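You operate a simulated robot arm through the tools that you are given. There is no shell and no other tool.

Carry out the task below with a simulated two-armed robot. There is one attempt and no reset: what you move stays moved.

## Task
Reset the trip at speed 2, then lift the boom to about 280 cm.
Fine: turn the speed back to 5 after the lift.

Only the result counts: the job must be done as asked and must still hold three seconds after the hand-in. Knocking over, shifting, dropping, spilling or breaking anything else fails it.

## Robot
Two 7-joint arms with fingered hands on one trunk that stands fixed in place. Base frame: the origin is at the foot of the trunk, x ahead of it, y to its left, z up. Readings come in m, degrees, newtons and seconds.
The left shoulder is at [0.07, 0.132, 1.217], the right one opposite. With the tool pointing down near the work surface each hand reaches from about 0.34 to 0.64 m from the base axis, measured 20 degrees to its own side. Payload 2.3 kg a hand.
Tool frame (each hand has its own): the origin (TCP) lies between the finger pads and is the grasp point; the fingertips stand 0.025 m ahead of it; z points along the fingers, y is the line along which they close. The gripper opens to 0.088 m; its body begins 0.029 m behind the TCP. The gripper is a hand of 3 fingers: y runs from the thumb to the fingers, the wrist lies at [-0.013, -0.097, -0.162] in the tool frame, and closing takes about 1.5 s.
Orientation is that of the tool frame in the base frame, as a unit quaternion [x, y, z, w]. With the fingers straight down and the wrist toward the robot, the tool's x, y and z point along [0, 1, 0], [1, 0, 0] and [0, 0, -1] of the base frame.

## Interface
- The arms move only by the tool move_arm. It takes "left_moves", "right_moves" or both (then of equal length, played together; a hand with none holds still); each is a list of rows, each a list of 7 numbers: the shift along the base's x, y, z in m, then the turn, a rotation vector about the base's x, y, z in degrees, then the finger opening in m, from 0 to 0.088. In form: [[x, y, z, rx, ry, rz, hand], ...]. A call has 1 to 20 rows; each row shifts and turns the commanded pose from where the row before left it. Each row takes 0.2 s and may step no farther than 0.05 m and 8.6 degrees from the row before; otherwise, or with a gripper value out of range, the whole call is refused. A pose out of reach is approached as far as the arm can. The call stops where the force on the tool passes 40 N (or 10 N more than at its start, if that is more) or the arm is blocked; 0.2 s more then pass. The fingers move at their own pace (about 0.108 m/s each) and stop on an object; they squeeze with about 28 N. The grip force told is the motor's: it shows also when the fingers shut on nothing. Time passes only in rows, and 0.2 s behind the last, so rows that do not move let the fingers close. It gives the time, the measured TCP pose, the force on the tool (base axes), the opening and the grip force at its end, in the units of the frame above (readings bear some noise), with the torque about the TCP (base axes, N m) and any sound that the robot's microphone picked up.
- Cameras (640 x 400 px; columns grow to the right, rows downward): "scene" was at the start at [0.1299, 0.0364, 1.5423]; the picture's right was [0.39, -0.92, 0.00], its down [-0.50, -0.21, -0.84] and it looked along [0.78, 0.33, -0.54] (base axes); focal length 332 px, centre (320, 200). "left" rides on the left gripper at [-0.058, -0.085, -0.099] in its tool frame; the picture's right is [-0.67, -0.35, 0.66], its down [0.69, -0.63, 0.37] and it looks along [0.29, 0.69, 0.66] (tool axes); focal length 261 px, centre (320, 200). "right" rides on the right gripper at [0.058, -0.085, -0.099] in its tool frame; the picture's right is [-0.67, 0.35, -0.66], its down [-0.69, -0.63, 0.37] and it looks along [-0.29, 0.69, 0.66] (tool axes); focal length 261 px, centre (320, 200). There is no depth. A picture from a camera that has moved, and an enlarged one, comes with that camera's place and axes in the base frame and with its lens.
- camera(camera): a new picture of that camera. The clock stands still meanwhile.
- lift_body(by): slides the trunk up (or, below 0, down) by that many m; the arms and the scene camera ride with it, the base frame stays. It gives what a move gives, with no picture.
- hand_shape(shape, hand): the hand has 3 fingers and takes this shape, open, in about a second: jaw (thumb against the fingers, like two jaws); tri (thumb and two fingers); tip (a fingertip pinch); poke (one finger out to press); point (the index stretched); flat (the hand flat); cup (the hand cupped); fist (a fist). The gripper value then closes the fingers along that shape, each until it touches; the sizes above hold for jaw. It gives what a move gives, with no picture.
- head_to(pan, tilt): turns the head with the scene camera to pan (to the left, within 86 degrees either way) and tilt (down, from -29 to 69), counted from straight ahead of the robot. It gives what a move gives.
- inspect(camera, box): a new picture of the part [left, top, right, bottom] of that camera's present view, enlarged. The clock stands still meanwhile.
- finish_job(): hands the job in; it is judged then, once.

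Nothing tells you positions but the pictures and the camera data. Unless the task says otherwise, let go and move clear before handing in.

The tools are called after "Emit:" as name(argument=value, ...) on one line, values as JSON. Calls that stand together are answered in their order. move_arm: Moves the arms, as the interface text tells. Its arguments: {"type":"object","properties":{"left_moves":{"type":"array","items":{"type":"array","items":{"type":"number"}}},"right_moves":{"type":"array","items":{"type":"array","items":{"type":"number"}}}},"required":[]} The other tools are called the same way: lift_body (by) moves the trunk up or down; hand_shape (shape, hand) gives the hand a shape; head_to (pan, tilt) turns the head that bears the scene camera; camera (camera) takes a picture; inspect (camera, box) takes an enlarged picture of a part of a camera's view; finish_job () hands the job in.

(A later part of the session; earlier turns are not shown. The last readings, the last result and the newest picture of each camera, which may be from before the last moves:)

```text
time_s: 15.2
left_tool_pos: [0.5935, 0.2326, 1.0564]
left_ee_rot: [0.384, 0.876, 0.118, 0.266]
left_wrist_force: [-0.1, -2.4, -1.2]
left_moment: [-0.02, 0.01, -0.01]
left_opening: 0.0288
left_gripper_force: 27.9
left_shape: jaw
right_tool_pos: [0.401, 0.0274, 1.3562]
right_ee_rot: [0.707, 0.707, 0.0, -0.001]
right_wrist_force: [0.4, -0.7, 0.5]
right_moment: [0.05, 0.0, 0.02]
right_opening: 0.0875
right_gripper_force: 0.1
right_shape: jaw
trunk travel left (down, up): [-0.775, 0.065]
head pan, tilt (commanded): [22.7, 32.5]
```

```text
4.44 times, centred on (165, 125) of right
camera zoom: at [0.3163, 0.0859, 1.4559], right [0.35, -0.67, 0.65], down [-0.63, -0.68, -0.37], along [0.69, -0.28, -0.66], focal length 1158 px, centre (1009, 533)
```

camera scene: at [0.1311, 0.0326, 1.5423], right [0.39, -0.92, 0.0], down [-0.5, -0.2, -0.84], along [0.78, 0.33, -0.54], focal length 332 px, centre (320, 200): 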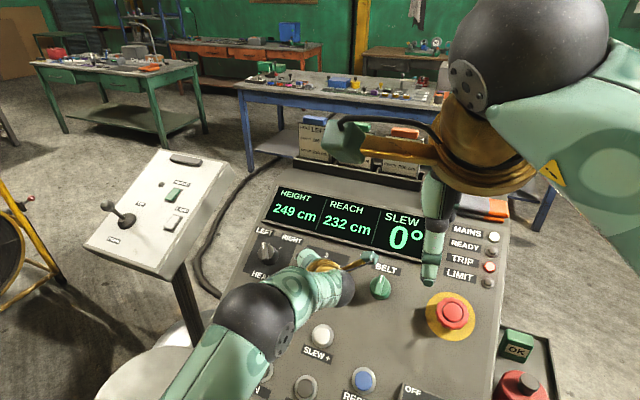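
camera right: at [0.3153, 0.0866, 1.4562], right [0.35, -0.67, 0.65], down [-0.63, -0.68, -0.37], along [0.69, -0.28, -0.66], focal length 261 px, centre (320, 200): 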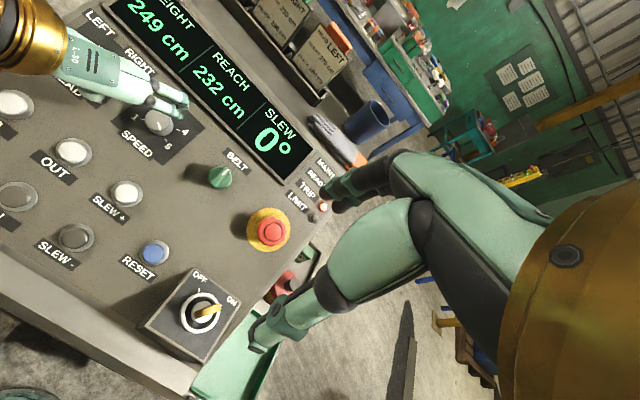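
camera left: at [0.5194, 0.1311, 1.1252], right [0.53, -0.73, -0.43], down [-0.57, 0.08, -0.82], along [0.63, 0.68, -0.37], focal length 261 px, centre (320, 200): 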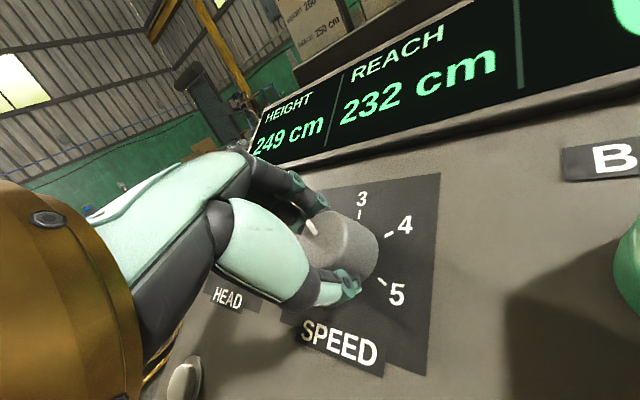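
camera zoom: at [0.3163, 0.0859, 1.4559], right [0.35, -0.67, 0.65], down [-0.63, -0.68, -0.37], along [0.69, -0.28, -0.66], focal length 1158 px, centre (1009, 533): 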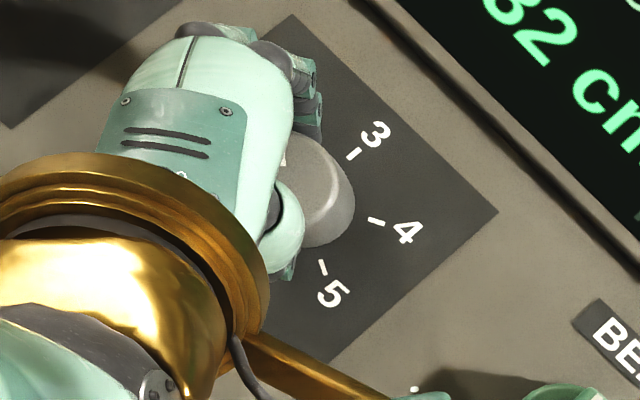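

The knob has followed the hand by about 60°. I'll release, back off and rotate the hand back to neutral so I can confirm the pointer is on 2.

Emit:
move_arm(left_moves=[[0, 0, 0, 0, 0, 0, 0.075], [0, 0, 0, 0, 0, 0, 0.075], [0, 0, 0, 0, 0, 0, 0.075], [-0.0135, 0, 0.0215, 0, 0, 0, 0.075], [-0.0135, 0, 0.0215, 0, 0, 0, 0.075], [-0.02, 0, 0.03, 4.75, 0, -7.05, 0.075], [-0.02, 0, 0.03, 4.75, 0, -7.05, 0.075], [-0.02, 0, 0.03, 4.75, 0, -7.05, 0.075], [-0.02, 0, 0.03, 4.75, 0, -7.05, 0.075], [-0.02, 0, 0.03, 4.75, 0, -7.05, 0.075], [0, 0, 0, 0, 0, 0, 0.075]])

Emit:
camera(camera="scene")

Emit:
inspect(camera="scene", box=[220, 200, 380, 310])

Emit:
inspect(camera="right", box=[110, 80, 220, 170])

```text
time_s: 17.6
left_tool_pos: [0.4792, 0.2376, 1.2384]
left_ee_rot: [0.641, 0.698, 0.227, 0.223]
left_wrist_force: [-0.4, 0.1, -0.3]
left_moment: [0.01, 0.0, -0.01]
left_opening: 0.0751
left_gripper_force: 0.1
left_shape: jaw
left hand out of reach, approached as far as the arm can: row 10
right_tool_pos: [0.4021, 0.028, 1.3572]
right_ee_rot: [0.707, 0.707, 0.001, 0.0]
right_wrist_force: [-0.1, -0.2, 0.2]
right_moment: [0.04, 0.0, 0.0]
right_opening: 0.0877
right_gripper_force: 0.1
right_shape: jaw
trunk travel left (down, up): [-0.775, 0.065]
head pan, tilt (commanded): [22.7, 32.5]
```

```text
taken
camera scene: at [0.1313, 0.0352, 1.5421], right [0.39, -0.92, 0.0], down [-0.5, -0.21, -0.84], along [0.78, 0.33, -0.54], focal length 332 px, centre (320, 200)
```

scene: 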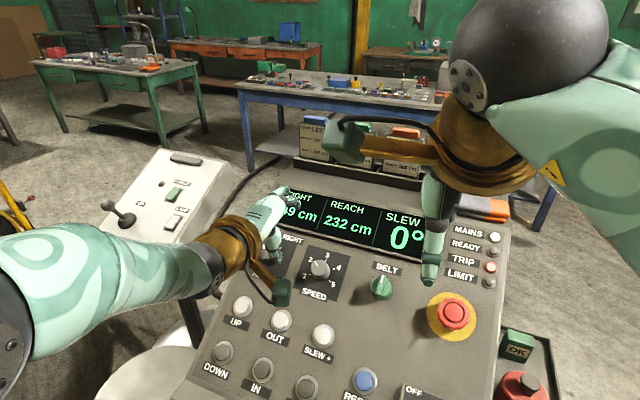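

```text
3.64 times, centred on (300, 255) of scene
camera zoom: at [0.1313, 0.0352, 1.5421], right [0.39, -0.92, 0.0], down [-0.5, -0.21, -0.84], along [0.78, 0.33, -0.54], focal length 1208 px, centre (393, 0)
```

zoom: 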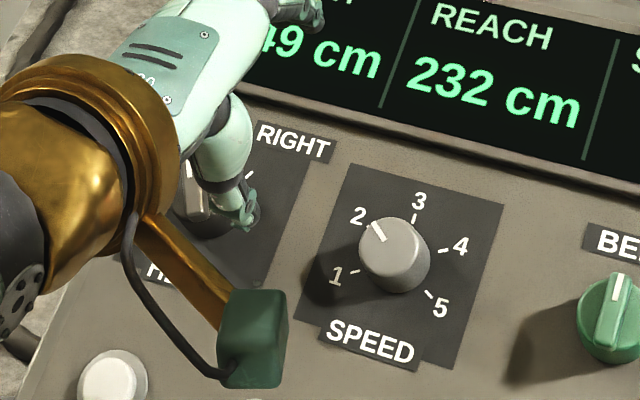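

```text
4.44 times, centred on (165, 125) of right
camera zoom: at [0.3171, 0.0855, 1.4558], right [0.35, -0.67, 0.65], down [-0.63, -0.68, -0.37], along [0.69, -0.28, -0.66], focal length 1158 px, centre (1009, 533)
```

zoom: 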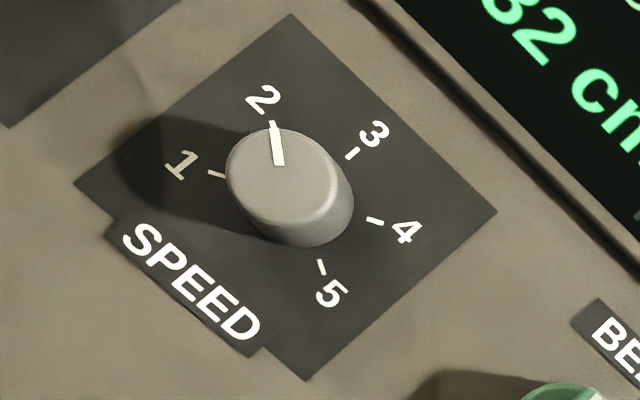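

SPEED now points at 2. Next is RESET: I'll give the right hand the poke shape and see where the fingertip sits.

Emit:
hand_shape(hand="right", shape="poke")

Emit:
camera(camera="right")

Emit:
camera(camera="scene")

Emit:
camera(camera="left")

```text
time_s: 18.5
left_tool_pos: [0.4781, 0.2388, 1.24]
left_ee_rot: [0.64, 0.699, 0.228, 0.223]
left_wrist_force: [-0.4, 0.6, -0.2]
left_moment: [-0.05, 0.01, -0.01]
left_opening: 0.0746
left_gripper_force: 0.2
left_shape: jaw
right_tool_pos: [0.4012, 0.0289, 1.3567]
right_ee_rot: [0.707, 0.707, 0.0, -0.001]
right_wrist_force: [0.3, 0.2, 0.5]
right_moment: [0.03, 0.03, 0.02]
right_opening: 0.0001
right_gripper_force: 0.0
right_shape: poke
trunk travel left (down, up): [-0.775, 0.065]
head pan, tilt (commanded): [22.7, 32.5]
```

```text
taken
camera right: at [0.3155, 0.087, 1.4561], right [0.35, -0.67, 0.66], down [-0.63, -0.68, -0.37], along [0.69, -0.28, -0.66], focal length 261 px, centre (320, 200)
```

right: 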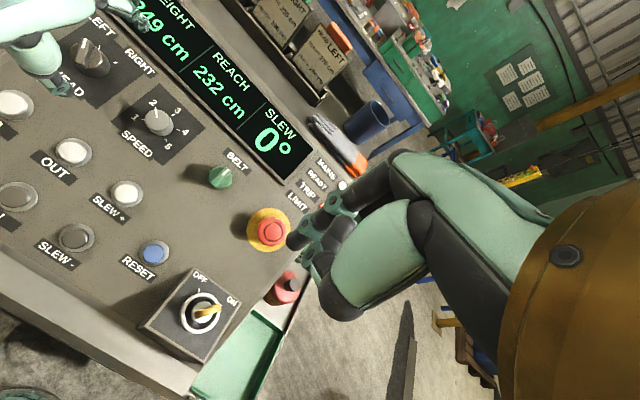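

```text
taken
camera scene: at [0.1297, 0.0367, 1.5423], right [0.39, -0.92, 0.0], down [-0.5, -0.21, -0.84], along [0.78, 0.33, -0.54], focal length 332 px, centre (320, 200)
```

scene: 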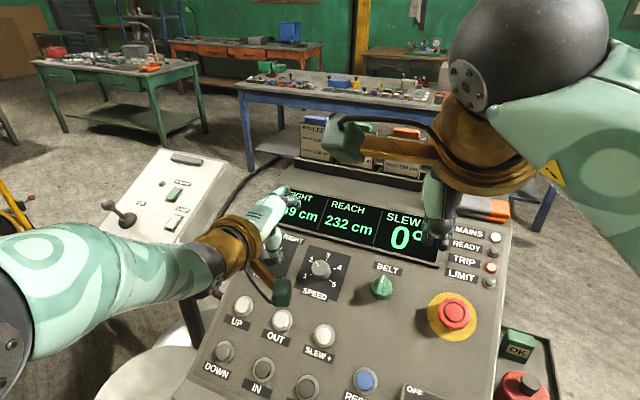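

```text
taken
camera left: at [0.357, 0.1712, 1.2677], right [0.17, -0.67, -0.72], down [-0.33, 0.65, -0.69], along [0.93, 0.36, -0.11], focal length 261 px, centre (320, 200)
```

left: 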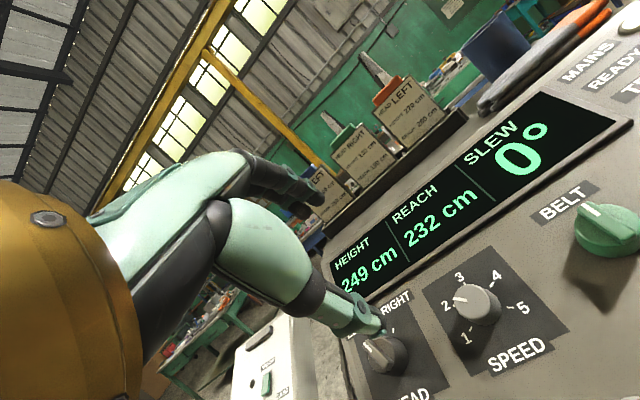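

I need a closer look at which finger sticks out in the poke shape.

Emit:
inspect(camera="right", box=[260, 130, 460, 340])

Emit:
inspect(camera="scene", box=[380, 150, 520, 270])

```text
1.90 times, centred on (360, 235) of right
camera zoom: at [0.3155, 0.087, 1.4561], right [0.35, -0.67, 0.66], down [-0.63, -0.68, -0.37], along [0.69, -0.28, -0.66], focal length 496 px, centre (244, 133)
```

zoom: 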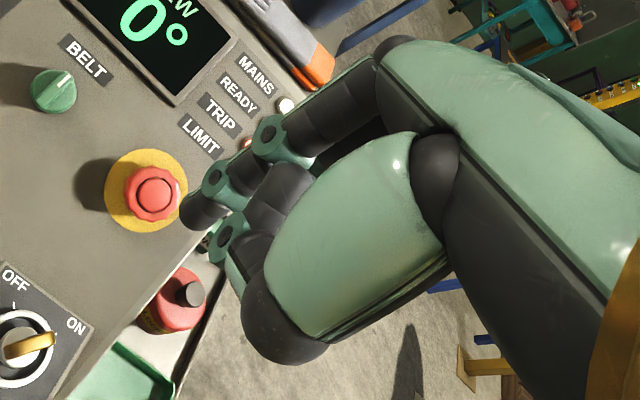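

```text
3.33 times, centred on (450, 210) of scene
camera zoom: at [0.1297, 0.0367, 1.5423], right [0.39, -0.92, 0.0], down [-0.5, -0.21, -0.84], along [0.78, 0.33, -0.54], focal length 1107 px, centre (-113, 167)
```

zoom: 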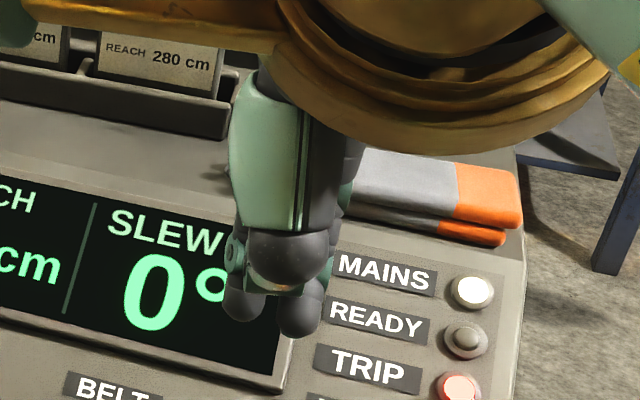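

The index tip sits about at the TCP, roughly 2–2.5 cm ahead of it. Before the right arm comes down to RESET, I'll move the left hand out of the way to hover above the UP button and put it in poke shape.

Emit:
move_arm(left_moves=[[0.005, 0.028, -0.02, 0, 0, 0, 0.075], [0.005, 0.028, -0.02, 0, 0, 0, 0.075], [0.005, 0.028, -0.02, 0, 0, 0, 0.075], [0.005, 0.028, -0.02, 0, 0, 0, 0.075], [0.0, 0.028, -0.02, 0, 0, 0, 0.075], [0, 0, 0, 0, 0, 0, 0.075]])

Emit:
camera(camera="scene")

```text
time_s: 19.9
left_tool_pos: [0.5005, 0.3785, 1.1407]
left_ee_rot: [0.642, 0.698, 0.227, 0.224]
left_wrist_force: [-0.4, -0.3, -0.3]
left_moment: [-0.03, 0.03, 0.01]
left_opening: 0.075
left_gripper_force: 0.1
left_shape: jaw
right_tool_pos: [0.4003, 0.0271, 1.3577]
right_ee_rot: [0.707, 0.707, 0.001, 0.0]
right_wrist_force: [-0.5, 0.4, 0.1]
right_moment: [0.01, 0.0, 0.01]
right_opening: 0.0001
right_gripper_force: 0.1
right_shape: poke
trunk travel left (down, up): [-0.775, 0.065]
head pan, tilt (commanded): [22.7, 32.5]
```

```text
taken
camera scene: at [0.1297, 0.0358, 1.5423], right [0.39, -0.92, 0.0], down [-0.5, -0.21, -0.84], along [0.78, 0.33, -0.54], focal length 332 px, centre (320, 200)
```

scene: 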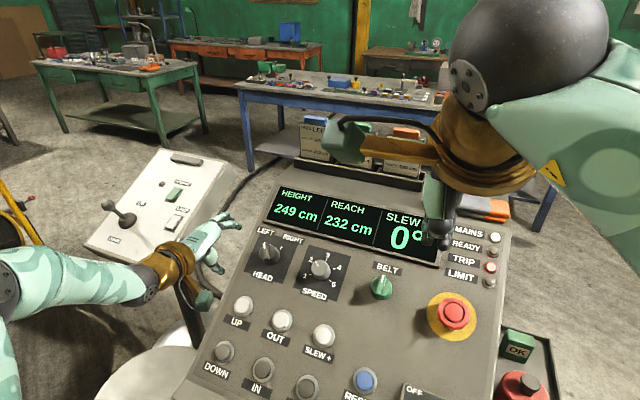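

The left hand is clear. Now the right hand will tilt and come down to hover above RESET.

Emit:
move_arm(right_moves=[[0.006, 0.0075, -0.036, 0, -8.0, 0, 0.0], [0.006, 0.0075, -0.036, 0, -8.0, 0, 0.0], [0.006, 0.0075, -0.036, 0, -8.0, 0, 0.0], [0.006, 0.0075, -0.036, 0, -8.0, 0, 0.0], [0.006, 0.0075, -0.036, 0, 0, 0, 0.0], [0.006, 0.0075, -0.036, 0, 0, 0, 0.0], [0.006, 0.0075, -0.036, 0, 0, 0, 0.0], [0.007, 0.0075, -0.036, 0, 0, 0, 0.0], [0, 0, 0, 0, 0, 0, 0.0]])

Emit:
camera(camera="scene")

Emit:
camera(camera="right")

Emit:
camera(camera="left")

```text
time_s: 21.9
left_tool_pos: [0.4998, 0.3784, 1.1421]
left_ee_rot: [0.641, 0.698, 0.228, 0.224]
left_wrist_force: [0.0, 0.1, -0.4]
left_moment: [0.01, 0.01, 0.01]
left_opening: 0.0748
left_gripper_force: 0.1
left_shape: jaw
right_tool_pos: [0.4489, 0.0877, 1.068]
right_ee_rot: [0.679, 0.68, 0.196, 0.194]
right_wrist_force: [0.1, 0.3, 0.4]
right_moment: [0.0, 0.01, -0.02]
right_opening: 0.0002
right_gripper_force: 0.2
right_shape: poke
trunk travel left (down, up): [-0.775, 0.065]
head pan, tilt (commanded): [22.7, 32.5]
```

```text
taken
camera scene: at [0.1296, 0.0363, 1.5423], right [0.39, -0.92, 0.0], down [-0.5, -0.21, -0.84], along [0.78, 0.33, -0.54], focal length 332 px, centre (320, 200)
```

scene: 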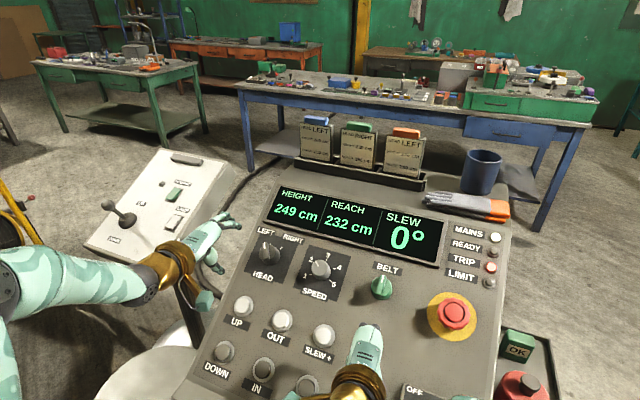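

```text
taken
camera right: at [0.3243, 0.1456, 1.1077], right [-0.05, -0.67, 0.74], down [-0.34, -0.69, -0.64], along [0.94, -0.28, -0.19], focal length 261 px, centre (320, 200)
```

right: 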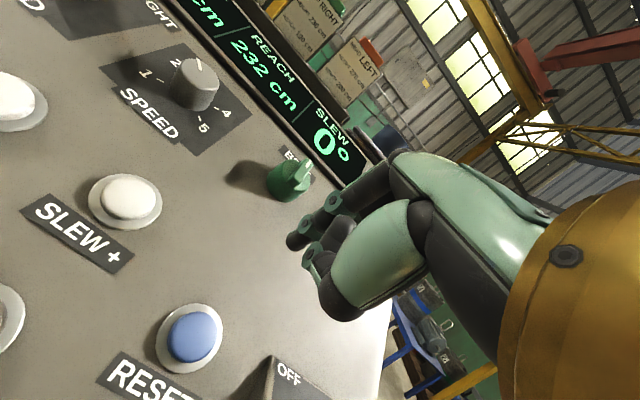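

```text
taken
camera left: at [0.3774, 0.3115, 1.1694], right [0.17, -0.67, -0.72], down [-0.33, 0.65, -0.69], along [0.93, 0.36, -0.11], focal length 261 px, centre (320, 200)
```

left: 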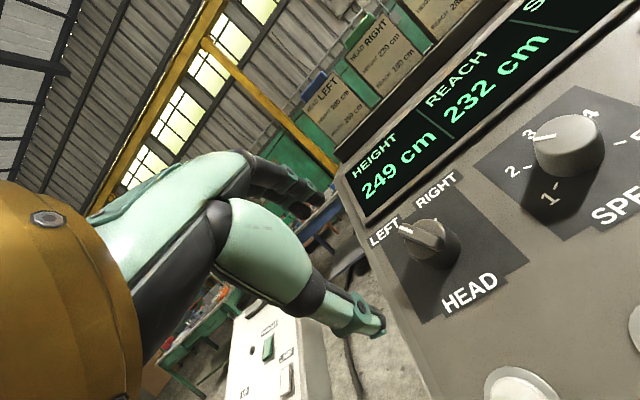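

RESET measures at about (0.468, 0.090, 0.947) from this view too. I'll lower the right fingertip to just above the cap along the panel normal.

Emit:
move_arm(right_moves=[[-0.0023, 0, -0.027, 0, 0, 0, 0.0], [-0.0023, 0, -0.027, 0, 0, 0, 0.0], [-0.0023, 0, -0.027, 0, 0, 0, 0.0], [0.0027, 0, -0.0042, 0, 0, 0, 0.0], [0.0027, 0, -0.0042, 0, 0, 0, 0.0], [0, 0, 0, 0, 0, 0, 0.0]])

Emit:
camera(camera="right")

Emit:
inspect(camera="scene", box=[300, 280, 460, 400])

```text
time_s: 23.3
left_tool_pos: [0.4996, 0.3797, 1.141]
left_ee_rot: [0.641, 0.698, 0.228, 0.223]
left_wrist_force: [-0.4, -0.3, -0.5]
left_moment: [0.01, -0.03, 0.0]
left_opening: 0.0749
left_gripper_force: 0.1
left_shape: jaw
right_tool_pos: [0.4484, 0.0885, 0.98]
right_ee_rot: [0.68, 0.679, 0.195, 0.195]
right_wrist_force: [-0.2, -1.3, 0.2]
right_moment: [0.0, -0.01, 0.05]
right_opening: 0.0
right_gripper_force: 0.1
right_shape: poke
trunk travel left (down, up): [-0.775, 0.065]
head pan, tilt (commanded): [22.7, 32.5]
```

```text
taken
camera right: at [0.3231, 0.1475, 1.0184], right [-0.05, -0.67, 0.74], down [-0.34, -0.68, -0.65], along [0.94, -0.28, -0.19], focal length 261 px, centre (320, 200)
```

right: 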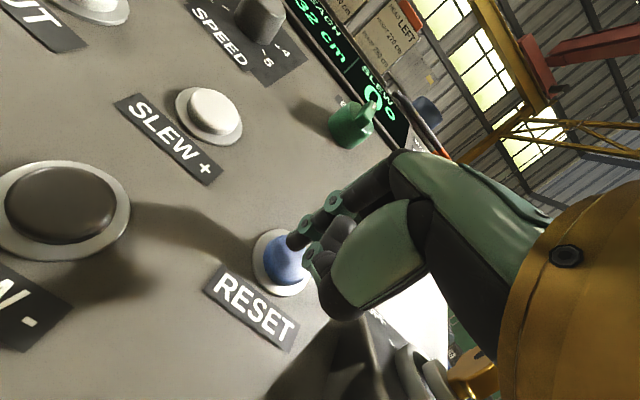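

```text
3.33 times, centred on (380, 340) of scene
camera zoom: at [0.1299, 0.0366, 1.5422], right [0.39, -0.92, 0.0], down [-0.5, -0.21, -0.84], along [0.78, 0.33, -0.54], focal length 1107 px, centre (120, -267)
```

zoom: 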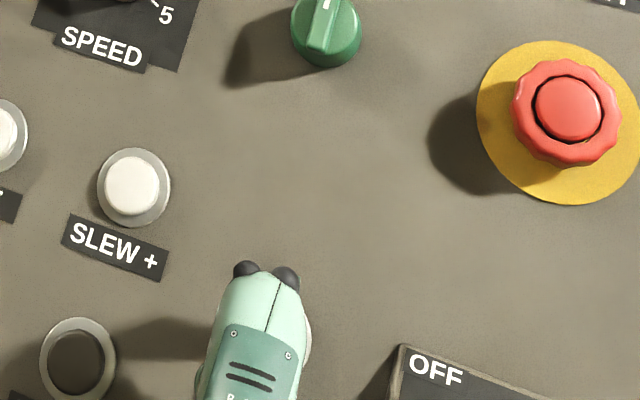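

The fingertip is centred over the blue cap. I'll press along the normal in small steps and watch the force and lamps.

Emit:
move_arm(right_moves=[[0.0016, 0, -0.0025, 0, 0, 0, 0.0], [0.0016, 0, -0.0025, 0, 0, 0, 0.0], [0.0016, 0, -0.0025, 0, 0, 0, 0.0], [0.0016, 0, -0.0025, 0, 0, 0, 0.0]])

Emit:
inspect(camera="right", box=[200, 170, 400, 350])

Emit:
inspect(camera="scene", box=[400, 200, 560, 300])

```text
time_s: 24.3
left_tool_pos: [0.4984, 0.3794, 1.1422]
left_ee_rot: [0.64, 0.699, 0.229, 0.223]
left_wrist_force: [-0.5, -0.2, 0.8]
left_moment: [-0.02, 0.0, 0.01]
left_opening: 0.0748
left_gripper_force: 0.0
left_shape: jaw
right_tool_pos: [0.4539, 0.0889, 0.971]
right_ee_rot: [0.68, 0.68, 0.196, 0.195]
right_wrist_force: [-1.4, 0.8, 3.4]
right_moment: [-0.09, 0.0, -0.01]
right_opening: 0.0
right_gripper_force: 0.0
right_shape: poke
trunk travel left (down, up): [-0.775, 0.065]
head pan, tilt (commanded): [22.7, 32.5]
heard: click
```

```text
2.22 times, centred on (300, 260) of right
camera zoom: at [0.329, 0.1472, 1.0089], right [-0.05, -0.67, 0.74], down [-0.34, -0.68, -0.65], along [0.94, -0.28, -0.19], focal length 579 px, centre (364, 67)
```

zoom: 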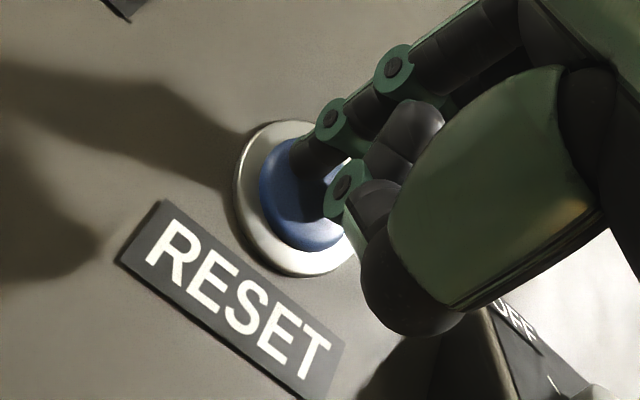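

```text
4.00 times, centred on (480, 250) of scene
camera zoom: at [0.1284, 0.0366, 1.5424], right [0.39, -0.92, 0.0], down [-0.49, -0.21, -0.84], along [0.78, 0.33, -0.54], focal length 1328 px, centre (-320, 0)
```

zoom: 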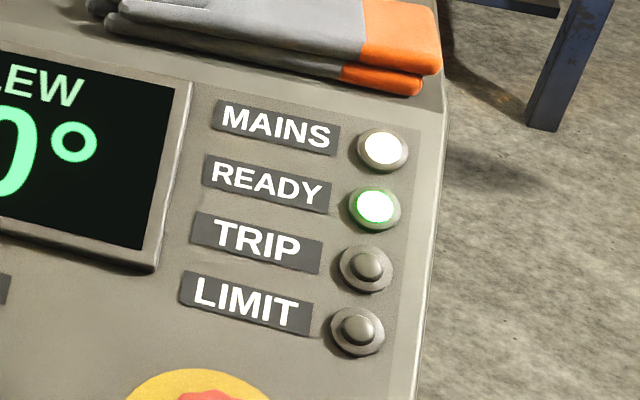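

A click was heard, TRIP went out and READY is green. I'll back the right hand off RESET and lift it away.

Emit:
move_arm(right_moves=[[-0.0054, 0, 0.0084, 0, 0, 0, 0.0], [-0.01, 0, 0.016, 0, 0, 0, 0.0], [0.0, -0.005, 0.035, 0, 0, 0, 0.0], [0.0, -0.01, 0.04, 0, 0, 0, 0.0], [0.0, -0.01, 0.04, 0, 0, 0, 0.0], [0, -0.01, 0.04, 0, 0, 0, 0.0], [0, -0.01, 0.04, 0, 0, 0, 0.0]])

Emit:
hand_shape(hand="left", shape="poke")

Emit:
camera(camera="scene")

Emit:
camera(camera="left")

Emit:
camera(camera="right")

```text
time_s: 25.9
left_tool_pos: [0.4989, 0.3779, 1.1421]
left_ee_rot: [0.641, 0.698, 0.229, 0.223]
left_wrist_force: [0.0, -0.8, 0.2]
left_moment: [0.02, -0.03, 0.0]
left_opening: 0.0749
left_gripper_force: 0.0
left_shape: jaw
right_tool_pos: [0.4381, 0.0431, 1.1905]
right_ee_rot: [0.679, 0.68, 0.195, 0.194]
right_wrist_force: [0.4, 0.2, 0.1]
right_moment: [-0.01, -0.02, 0.0]
right_opening: 0.0002
right_gripper_force: 0.1
right_shape: poke
trunk travel left (down, up): [-0.775, 0.065]
head pan, tilt (commanded): [22.7, 32.5]
```

```text
time_s: 26.8
left_tool_pos: [0.4993, 0.3797, 1.1414]
left_ee_rot: [0.641, 0.698, 0.227, 0.224]
left_wrist_force: [0.7, 1.2, -0.4]
left_moment: [-0.01, -0.03, -0.01]
left_opening: 0.0
left_gripper_force: 0.0
left_shape: poke
right_tool_pos: [0.44, 0.044, 1.1893]
right_ee_rot: [0.68, 0.679, 0.196, 0.195]
right_wrist_force: [0.2, -0.3, -0.5]
right_moment: [-0.01, 0.02, -0.04]
right_opening: 0.0004
right_gripper_force: 0.0
right_shape: poke
trunk travel left (down, up): [-0.775, 0.065]
head pan, tilt (commanded): [22.7, 32.5]
```

```text
taken
camera scene: at [0.1301, 0.0366, 1.5422], right [0.39, -0.92, 0.0], down [-0.5, -0.21, -0.84], along [0.78, 0.33, -0.54], focal length 332 px, centre (320, 200)
```

scene: 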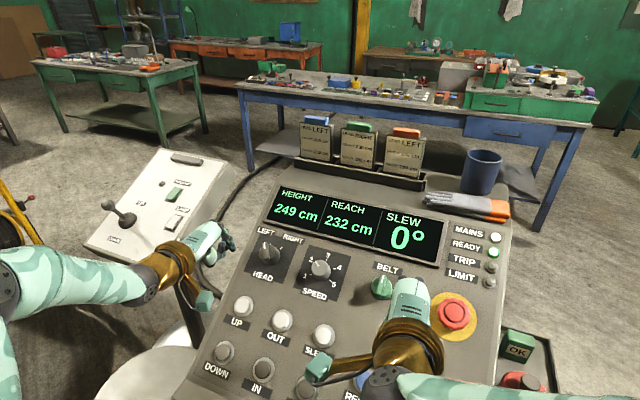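

```text
taken
camera left: at [0.3778, 0.3118, 1.1692], right [0.17, -0.67, -0.72], down [-0.33, 0.65, -0.69], along [0.93, 0.36, -0.11], focal length 261 px, centre (320, 200)
```

left: 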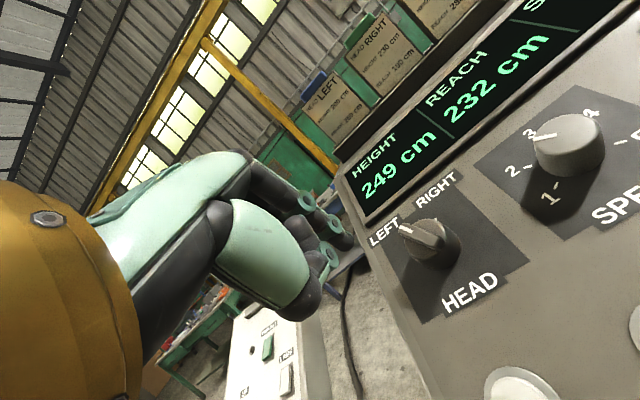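

```text
taken
camera right: at [0.3152, 0.1021, 1.2295], right [-0.05, -0.67, 0.74], down [-0.34, -0.68, -0.64], along [0.94, -0.28, -0.19], focal length 261 px, centre (320, 200)
```

right: 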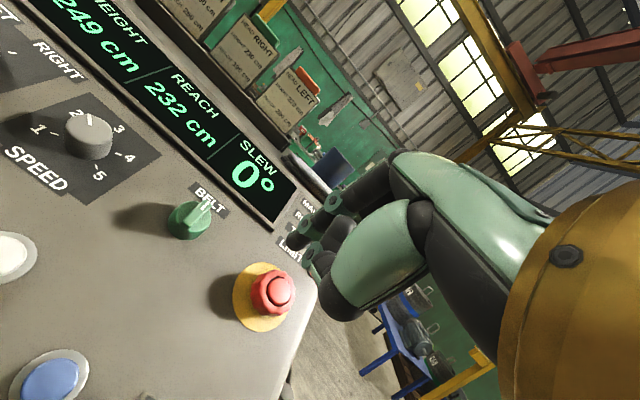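

READY stays lit and SPEED is on 2. Now I'll bring the left index fingertip to hover just above the UP button.

Emit:
move_arm(left_moves=[[-0.004, -0.0016, -0.03, 0, 1, 0, 0.0], [-0.004, -0.0016, -0.03, 0, 1, 0, 0.0], [-0.004, -0.0016, -0.03, 0, 1, 0, 0.0], [-0.004, -0.0016, -0.03, 0, 1, 0, 0.0], [0, 0, 0, 0, 0, 0, 0.0]])

Emit:
camera(camera="left")

Emit:
inspect(camera="scene", box=[180, 230, 340, 350])

```text
time_s: 28.0
left_tool_pos: [0.4838, 0.3732, 1.0209]
left_ee_rot: [0.649, 0.705, 0.205, 0.198]
left_wrist_force: [0.6, 0.3, 0.2]
left_moment: [0.02, 0.03, 0.01]
left_opening: 0.0
left_gripper_force: 0.0
left_shape: poke
right_tool_pos: [0.4395, 0.0439, 1.1908]
right_ee_rot: [0.68, 0.679, 0.195, 0.194]
right_wrist_force: [-0.1, 0.5, 0.1]
right_moment: [-0.02, -0.02, 0.0]
right_opening: 0.0
right_gripper_force: 0.0
right_shape: poke
trunk travel left (down, up): [-0.775, 0.065]
head pan, tilt (commanded): [22.7, 32.5]
```

```text
taken
camera left: at [0.3639, 0.3054, 1.0571], right [0.12, -0.67, -0.73], down [-0.38, 0.65, -0.66], along [0.92, 0.36, -0.18], focal length 261 px, centre (320, 200)
```

left: 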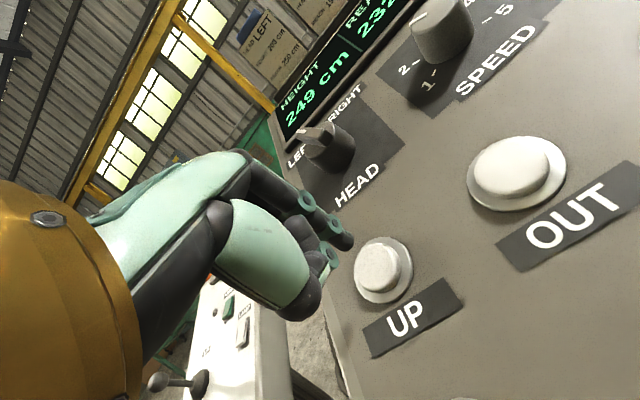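

```text
3.33 times, centred on (260, 290) of scene
camera zoom: at [0.1298, 0.0365, 1.5423], right [0.39, -0.92, 0.0], down [-0.5, -0.21, -0.84], along [0.78, 0.33, -0.54], focal length 1107 px, centre (520, -100)
```

zoom: 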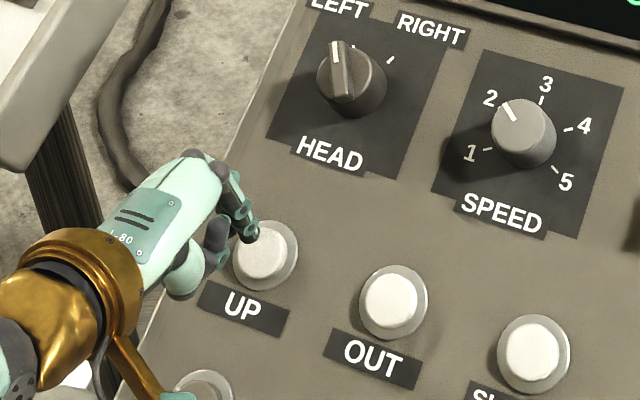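

UP's cap is at about (0.511, 0.372, 0.969) and the fingertip is lined up with it. I'll approach to just short of contact.

Emit:
move_arm(left_moves=[[0.0045, -0.0005, -0.0075, 0, 0, 0, 0.0], [0.0045, -0.0005, -0.0075, 0, 0, 0, 0.0], [0.0035, 0, -0.0055, 0, 0, 0, 0.0]])

Emit:
inspect(camera="left", box=[270, 170, 450, 350])

Emit:
inspect(camera="scene", box=[180, 180, 440, 350])

```text
time_s: 28.8
left_tool_pos: [0.4961, 0.3727, 1.0002]
left_ee_rot: [0.649, 0.704, 0.205, 0.2]
left_wrist_force: [-0.8, 0.0, 1.9]
left_moment: [0.04, -0.01, 0.02]
left_opening: 0.0
left_gripper_force: 0.0
left_shape: poke
right_tool_pos: [0.4392, 0.0431, 1.1907]
right_ee_rot: [0.679, 0.68, 0.197, 0.195]
right_wrist_force: [0.0, 0.0, 0.6]
right_moment: [0.04, -0.01, -0.01]
right_opening: 0.0
right_gripper_force: 0.0
right_shape: poke
trunk travel left (down, up): [-0.775, 0.065]
head pan, tilt (commanded): [22.7, 32.5]
```

```text
2.22 times, centred on (360, 260) of left
camera zoom: at [0.3761, 0.3049, 1.0369], right [0.12, -0.67, -0.73], down [-0.38, 0.65, -0.66], along [0.92, 0.36, -0.17], focal length 579 px, centre (231, 67)
```

zoom: 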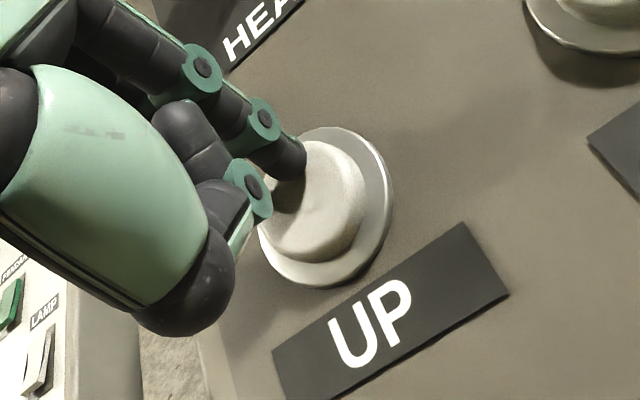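

```text
2.35 times, centred on (310, 265) of scene
camera zoom: at [0.1289, 0.0363, 1.5424], right [0.39, -0.92, 0.0], down [-0.49, -0.21, -0.84], along [0.78, 0.33, -0.54], focal length 782 px, centre (344, 47)
```

zoom: 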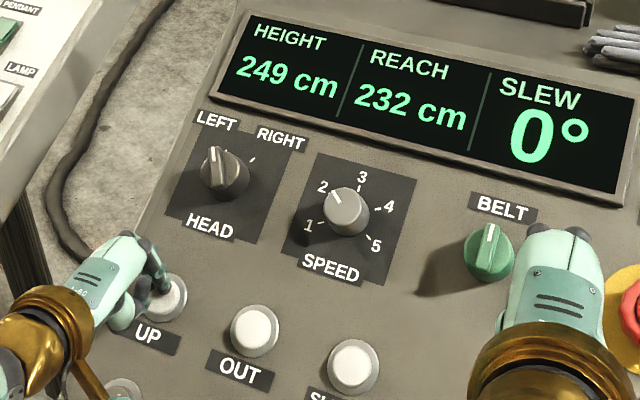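

The fingertip is just touching the UP cap (about 2 N). I'll press in small increments and watch the height readout.

Emit:
move_arm(left_moves=[[0.0016, 0, -0.0025, 0, 0, 0, 0.0]])

Emit:
inspect(camera="scene", box=[180, 180, 440, 350])

```text
time_s: 29.2
left_tool_pos: [0.4967, 0.3727, 0.9978]
left_ee_rot: [0.648, 0.706, 0.206, 0.199]
left_wrist_force: [-1.0, 0.0, 2.6]
left_moment: [0.03, -0.01, 0.02]
left_opening: 0.0
left_gripper_force: 0.0
left_shape: poke
right_tool_pos: [0.4388, 0.043, 1.193]
right_ee_rot: [0.679, 0.679, 0.196, 0.195]
right_wrist_force: [-0.3, 0.2, -1.5]
right_moment: [-0.01, 0.02, 0.0]
right_opening: 0.0003
right_gripper_force: 0.1
right_shape: poke
trunk travel left (down, up): [-0.775, 0.065]
head pan, tilt (commanded): [22.7, 32.5]
heard: click
```

```text
2.35 times, centred on (310, 265) of scene
camera zoom: at [0.1286, 0.0358, 1.5424], right [0.39, -0.92, 0.0], down [-0.49, -0.21, -0.84], along [0.78, 0.33, -0.54], focal length 782 px, centre (344, 47)
```

zoom: 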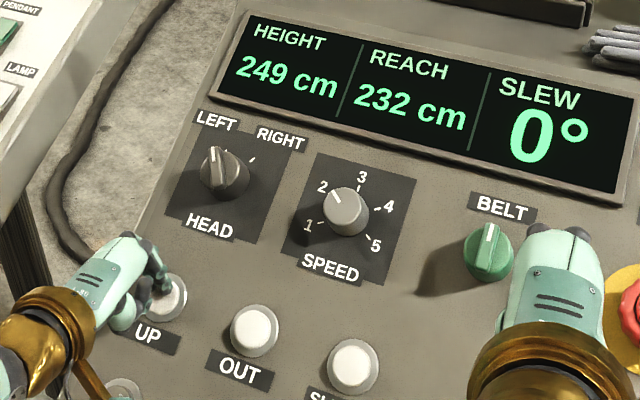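

A click was heard, so the button is pressed. I'll add about 1 mm for margin, hold, and see how fast the height climbs.

Emit:
move_arm(left_moves=[[0.0006, 0, -0.001, 0, 0, 0, 0.0]])

Emit:
inspect(camera="scene", box=[180, 180, 440, 350])

```text
time_s: 29.6
left_tool_pos: [0.4967, 0.373, 0.9983]
left_ee_rot: [0.649, 0.705, 0.205, 0.199]
left_wrist_force: [-1.1, -0.8, 2.8]
left_moment: [0.05, 0.01, 0.01]
left_opening: 0.0
left_gripper_force: 0.0
left_shape: poke
right_tool_pos: [0.4385, 0.0429, 1.1918]
right_ee_rot: [0.68, 0.679, 0.196, 0.194]
right_wrist_force: [0.1, -0.2, -0.1]
right_moment: [-0.02, 0.0, 0.02]
right_opening: 0.0001
right_gripper_force: 0.0
right_shape: poke
trunk travel left (down, up): [-0.775, 0.065]
head pan, tilt (commanded): [22.7, 32.5]
```

```text
2.35 times, centred on (310, 265) of scene
camera zoom: at [0.1282, 0.0356, 1.5424], right [0.39, -0.92, 0.0], down [-0.49, -0.21, -0.84], along [0.78, 0.33, -0.54], focal length 782 px, centre (344, 47)
```

zoom: 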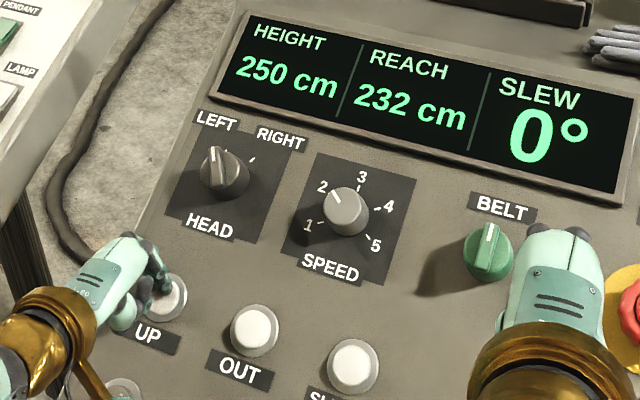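

The height is rising (250 cm). Holding for about a second to measure the rate.

Emit:
move_arm(left_moves=[[0, 0, 0, 0, 0, 0, 0.0], [0, 0, 0, 0, 0, 0, 0.0], [0, 0, 0, 0, 0, 0, 0.0], [0, 0, 0, 0, 0, 0, 0.0]])

Emit:
inspect(camera="scene", box=[180, 180, 440, 350])

```text
time_s: 30.6
left_tool_pos: [0.4971, 0.3723, 0.9968]
left_ee_rot: [0.649, 0.705, 0.206, 0.199]
left_wrist_force: [-1.6, -0.2, 3.1]
left_moment: [0.02, 0.01, 0.01]
left_opening: 0.0
left_gripper_force: 0.1
left_shape: poke
right_tool_pos: [0.4385, 0.0419, 1.1908]
right_ee_rot: [0.68, 0.679, 0.197, 0.194]
right_wrist_force: [-0.1, 0.2, -0.2]
right_moment: [0.01, 0.0, 0.02]
right_opening: 0.0
right_gripper_force: 0.0
right_shape: poke
trunk travel left (down, up): [-0.775, 0.065]
head pan, tilt (commanded): [22.7, 32.5]
```

```text
2.35 times, centred on (310, 265) of scene
camera zoom: at [0.1283, 0.0356, 1.5424], right [0.39, -0.92, 0.0], down [-0.49, -0.21, -0.84], along [0.78, 0.33, -0.54], focal length 782 px, centre (344, 47)
```

zoom: 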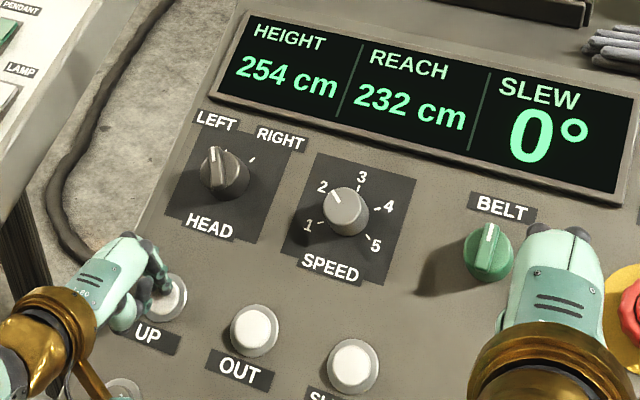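

The rate is about 4 cm/s at speed 2. I'll hold for about 4 s and check near 270.

Emit:
move_arm(left_moves=[[0, 0, 0, 0, 0, 0, 0.0], [0, 0, 0, 0, 0, 0, 0.0], [0, 0, 0, 0, 0, 0, 0.0], [0, 0, 0, 0, 0, 0, 0.0], [0, 0, 0, 0, 0, 0, 0.0], [0, 0, 0, 0, 0, 0, 0.0], [0, 0, 0, 0, 0, 0, 0.0], [0, 0, 0, 0, 0, 0, 0.0], [0, 0, 0, 0, 0, 0, 0.0], [0, 0, 0, 0, 0, 0, 0.0], [0, 0, 0, 0, 0, 0, 0.0], [0, 0, 0, 0, 0, 0, 0.0], [0, 0, 0, 0, 0, 0, 0.0], [0, 0, 0, 0, 0, 0, 0.0], [0, 0, 0, 0, 0, 0, 0.0], [0, 0, 0, 0, 0, 0, 0.0], [0, 0, 0, 0, 0, 0, 0.0], [0, 0, 0, 0, 0, 0, 0.0], [0, 0, 0, 0, 0, 0, 0.0]])

Emit:
inspect(camera="scene", box=[180, 180, 440, 350])

Emit:
camera(camera="scene")

```text
time_s: 34.6
left_tool_pos: [0.4984, 0.3724, 0.9979]
left_ee_rot: [0.648, 0.705, 0.207, 0.2]
left_wrist_force: [-0.7, -0.9, 3.3]
left_moment: [0.03, 0.0, -0.01]
left_opening: 0.0
left_gripper_force: 0.1
left_shape: poke
right_tool_pos: [0.4386, 0.0427, 1.1923]
right_ee_rot: [0.68, 0.679, 0.197, 0.195]
right_wrist_force: [-0.1, 0.5, 0.6]
right_moment: [-0.02, -0.01, 0.0]
right_opening: 0.0
right_gripper_force: 0.0
right_shape: poke
trunk travel left (down, up): [-0.775, 0.065]
head pan, tilt (commanded): [22.7, 32.5]
```

```text
2.35 times, centred on (310, 265) of scene
camera zoom: at [0.1283, 0.0356, 1.5424], right [0.39, -0.92, 0.0], down [-0.49, -0.21, -0.84], along [0.78, 0.33, -0.54], focal length 782 px, centre (344, 47)
```

zoom: 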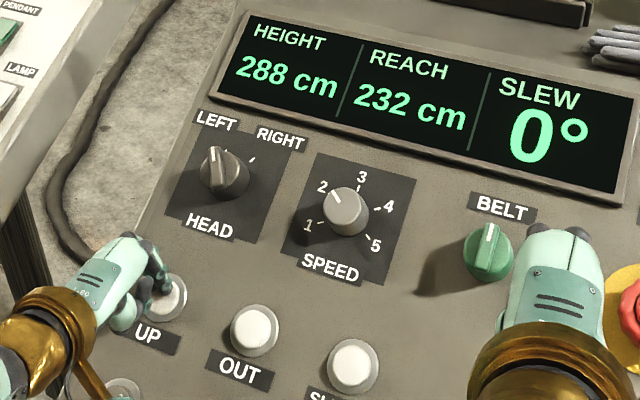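

```text
taken
camera scene: at [0.1283, 0.0356, 1.5424], right [0.39, -0.92, 0.0], down [-0.49, -0.21, -0.84], along [0.78, 0.33, -0.54], focal length 332 px, centre (320, 200)
```

scene: 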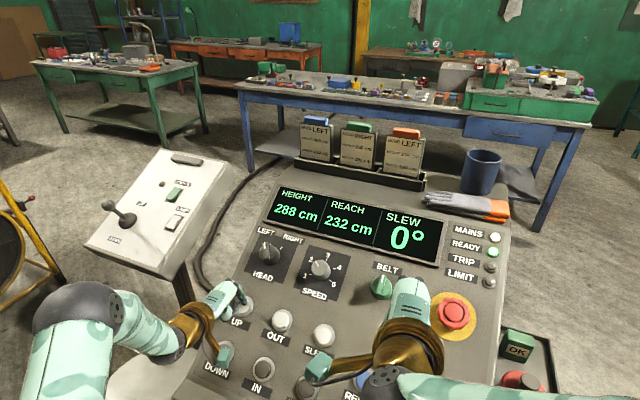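

The lift sped up after the slow start and is already at 288 cm. I'm releasing UP now, and I'll correct the overshoot with DOWN.

Emit:
move_arm(left_moves=[[-0.011, 0, 0.017, 0, 0, 0, 0.0]])

Emit:
inspect(camera="scene", box=[180, 180, 440, 350])

```text
time_s: 35.0
left_tool_pos: [0.4873, 0.373, 1.0145]
left_ee_rot: [0.649, 0.705, 0.205, 0.2]
left_wrist_force: [0.5, 0.7, -0.1]
left_moment: [-0.03, 0.04, 0.0]
left_opening: 0.0
left_gripper_force: 0.0
left_shape: poke
right_tool_pos: [0.4396, 0.0436, 1.1917]
right_ee_rot: [0.68, 0.68, 0.196, 0.194]
right_wrist_force: [-0.1, -0.1, 0.4]
right_moment: [-0.01, 0.01, 0.01]
right_opening: 0.0
right_gripper_force: 0.1
right_shape: poke
trunk travel left (down, up): [-0.775, 0.065]
head pan, tilt (commanded): [22.7, 32.5]
```

```text
2.35 times, centred on (310, 265) of scene
camera zoom: at [0.1297, 0.0366, 1.5422], right [0.39, -0.92, 0.0], down [-0.5, -0.21, -0.84], along [0.78, 0.33, -0.54], focal length 782 px, centre (344, 47)
```

zoom: 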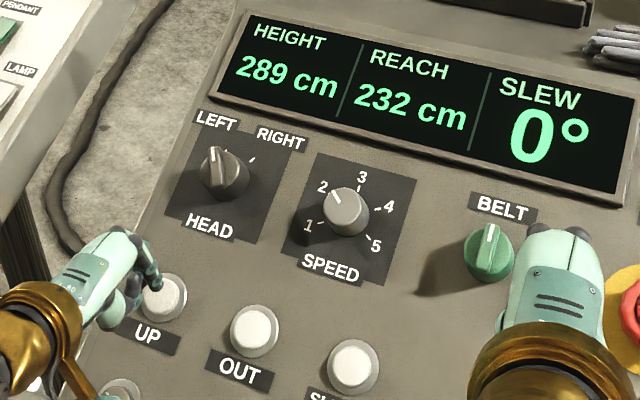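

It stopped at 289 cm. I'll move the left hand over the DOWN button, keeping it clear of the panel, and check the alignment.

Emit:
move_arm(left_moves=[[-0.015, 0, 0.02, 0, 0, 0, 0.0], [-0.022, 0, -0.012, 0, 0, 0, 0.0], [-0.022, 0, -0.012, 0, 0, 0, 0.0], [-0.022, 0, -0.012, 0, 0, 0, 0.0], [0, 0, 0, 0, 0, 0, 0.0]])

Emit:
camera(camera="left")

Emit:
inspect(camera="scene", box=[180, 180, 440, 400])

Emit:
inspect(camera="scene", box=[180, 300, 300, 390])

```text
time_s: 36.2
left_tool_pos: [0.4078, 0.373, 0.997]
left_ee_rot: [0.648, 0.706, 0.205, 0.198]
left_wrist_force: [-0.6, 0.5, -1.3]
left_moment: [0.01, 0.01, -0.02]
left_opening: 0.0001
left_gripper_force: 0.1
left_shape: poke
right_tool_pos: [0.439, 0.0442, 1.1912]
right_ee_rot: [0.68, 0.68, 0.196, 0.194]
right_wrist_force: [-0.5, 0.2, -0.4]
right_moment: [0.05, 0.02, -0.02]
right_opening: 0.0
right_gripper_force: 0.1
right_shape: poke
trunk travel left (down, up): [-0.775, 0.065]
head pan, tilt (commanded): [22.7, 32.5]
```

```text
taken
camera left: at [0.2871, 0.3043, 1.0344], right [0.12, -0.67, -0.73], down [-0.38, 0.65, -0.66], along [0.92, 0.36, -0.18], focal length 261 px, centre (320, 200)
```

left: 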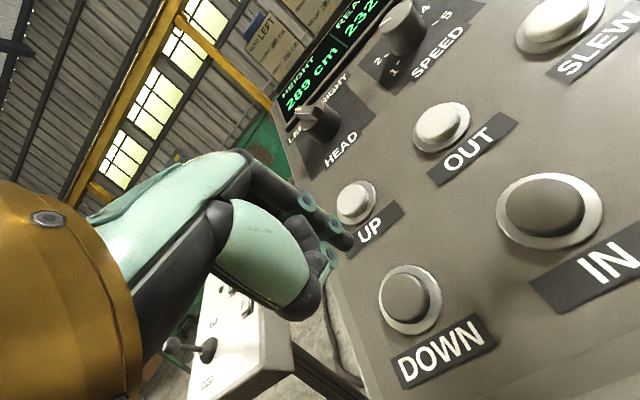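

```text
1.82 times, centred on (310, 290) of scene
camera zoom: at [0.13, 0.0364, 1.5422], right [0.39, -0.92, 0.0], down [-0.5, -0.21, -0.84], along [0.78, 0.33, -0.54], focal length 604 px, centre (338, 36)
```

zoom: 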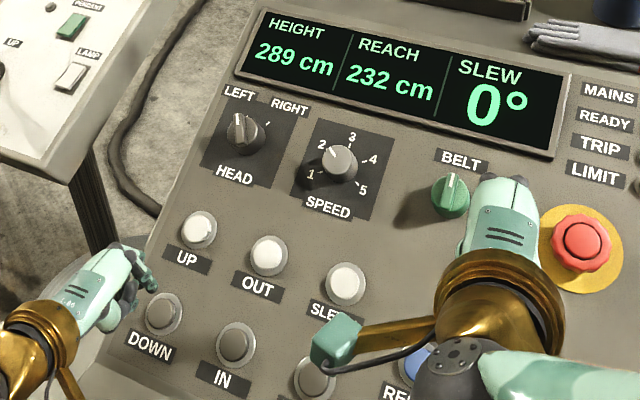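

```text
4.44 times, centred on (240, 345) of scene
camera zoom: at [0.13, 0.0364, 1.5422], right [0.39, -0.92, 0.0], down [-0.5, -0.21, -0.84], along [0.78, 0.33, -0.54], focal length 1476 px, centre (676, -444)
```

zoom: 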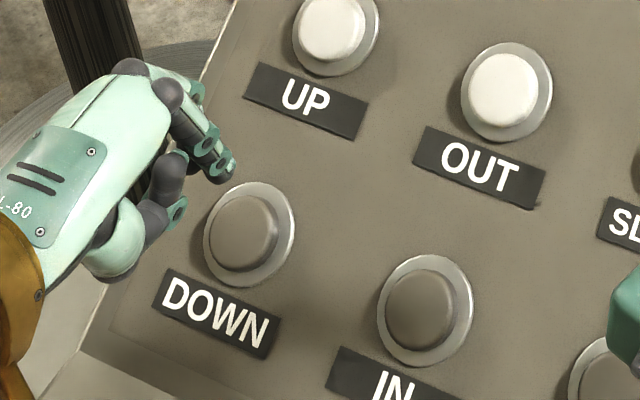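

The height is steady at 289 cm. DOWN's cap is at about (0.426, 0.372, 0.917), so I'll approach to just short of contact.

Emit:
move_arm(left_moves=[[0.0005, 0, -0.02, 0, 0, 0, 0.0], [0.001, 0, -0.014, 0, 0, 0, 0.0], [0.0015, 0, -0.008, 0, 0, 0, 0.0]])

Emit:
inspect(camera="left", box=[270, 170, 480, 380])

Emit:
inspect(camera="scene", box=[180, 180, 440, 400])

```text
time_s: 37.0
left_tool_pos: [0.4094, 0.3724, 0.955]
left_ee_rot: [0.648, 0.706, 0.205, 0.199]
left_wrist_force: [-0.1, -0.7, -0.2]
left_moment: [0.04, -0.01, 0.01]
left_opening: 0.0001
left_gripper_force: 0.1
left_shape: poke
right_tool_pos: [0.4397, 0.0434, 1.1907]
right_ee_rot: [0.679, 0.68, 0.196, 0.194]
right_wrist_force: [-0.1, -0.1, 0.2]
right_moment: [0.03, 0.0, -0.02]
right_opening: 0.0
right_gripper_force: 0.0
right_shape: poke
trunk travel left (down, up): [-0.775, 0.065]
head pan, tilt (commanded): [22.7, 32.5]
```

```text
1.90 times, centred on (375, 275) of left
camera zoom: at [0.2895, 0.3051, 0.9918], right [0.12, -0.67, -0.73], down [-0.38, 0.65, -0.66], along [0.92, 0.36, -0.18], focal length 496 px, centre (215, 57)
```

zoom: 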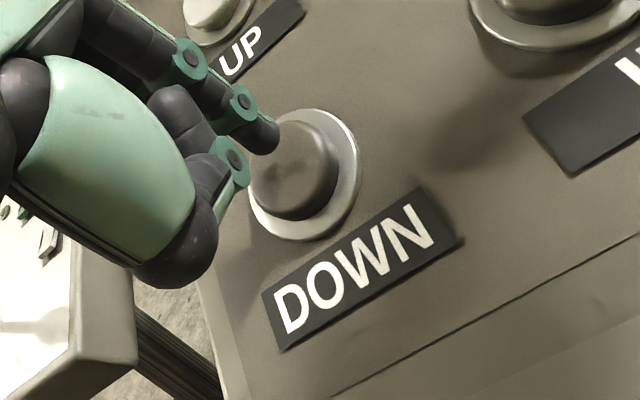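

```text
1.82 times, centred on (310, 290) of scene
camera zoom: at [0.13, 0.0364, 1.5423], right [0.39, -0.92, 0.0], down [-0.5, -0.21, -0.84], along [0.78, 0.33, -0.54], focal length 604 px, centre (338, 36)
```

zoom: 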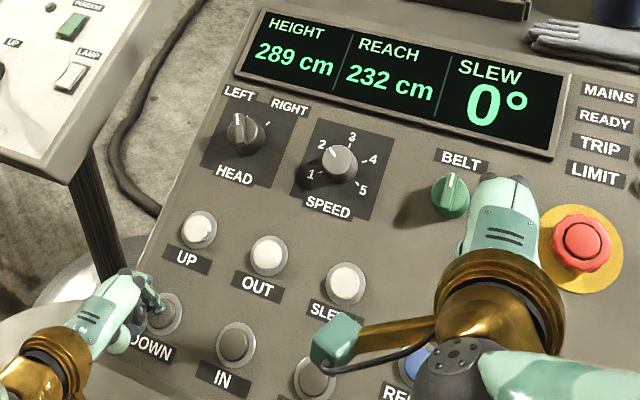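

Aligned with DOWN, no contact yet. Pressing in small steps.

Emit:
move_arm(left_moves=[[0.0014, 0, -0.0021, 0, 0, 0, 0.0], [0.0014, 0, -0.0021, 0, 0, 0, 0.0]])

Emit:
inspect(camera="scene", box=[180, 180, 440, 400])

```text
time_s: 37.6
left_tool_pos: [0.4126, 0.3741, 0.9499]
left_ee_rot: [0.648, 0.706, 0.206, 0.199]
left_wrist_force: [-0.2, 0.1, -0.6]
left_moment: [-0.02, -0.01, -0.01]
left_opening: 0.0
left_gripper_force: 0.1
left_shape: poke
right_tool_pos: [0.4395, 0.0436, 1.1898]
right_ee_rot: [0.679, 0.68, 0.196, 0.194]
right_wrist_force: [0.0, 1.3, 0.2]
right_moment: [-0.02, 0.0, 0.01]
right_opening: 0.0
right_gripper_force: 0.0
right_shape: poke
trunk travel left (down, up): [-0.775, 0.065]
head pan, tilt (commanded): [22.7, 32.5]
```

```text
1.82 times, centred on (310, 290) of scene
camera zoom: at [0.1301, 0.0365, 1.5422], right [0.39, -0.92, 0.0], down [-0.5, -0.21, -0.84], along [0.78, 0.33, -0.54], focal length 604 px, centre (338, 36)
```

zoom: 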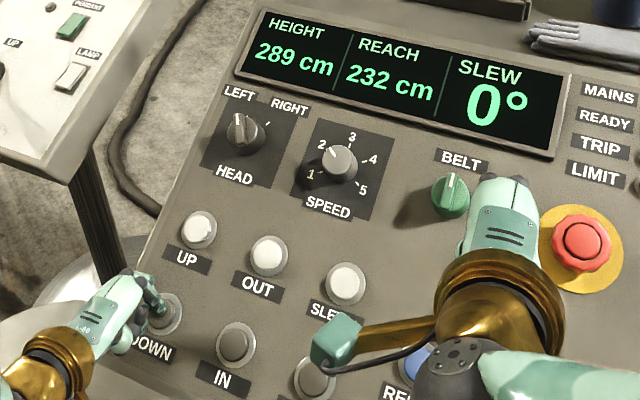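

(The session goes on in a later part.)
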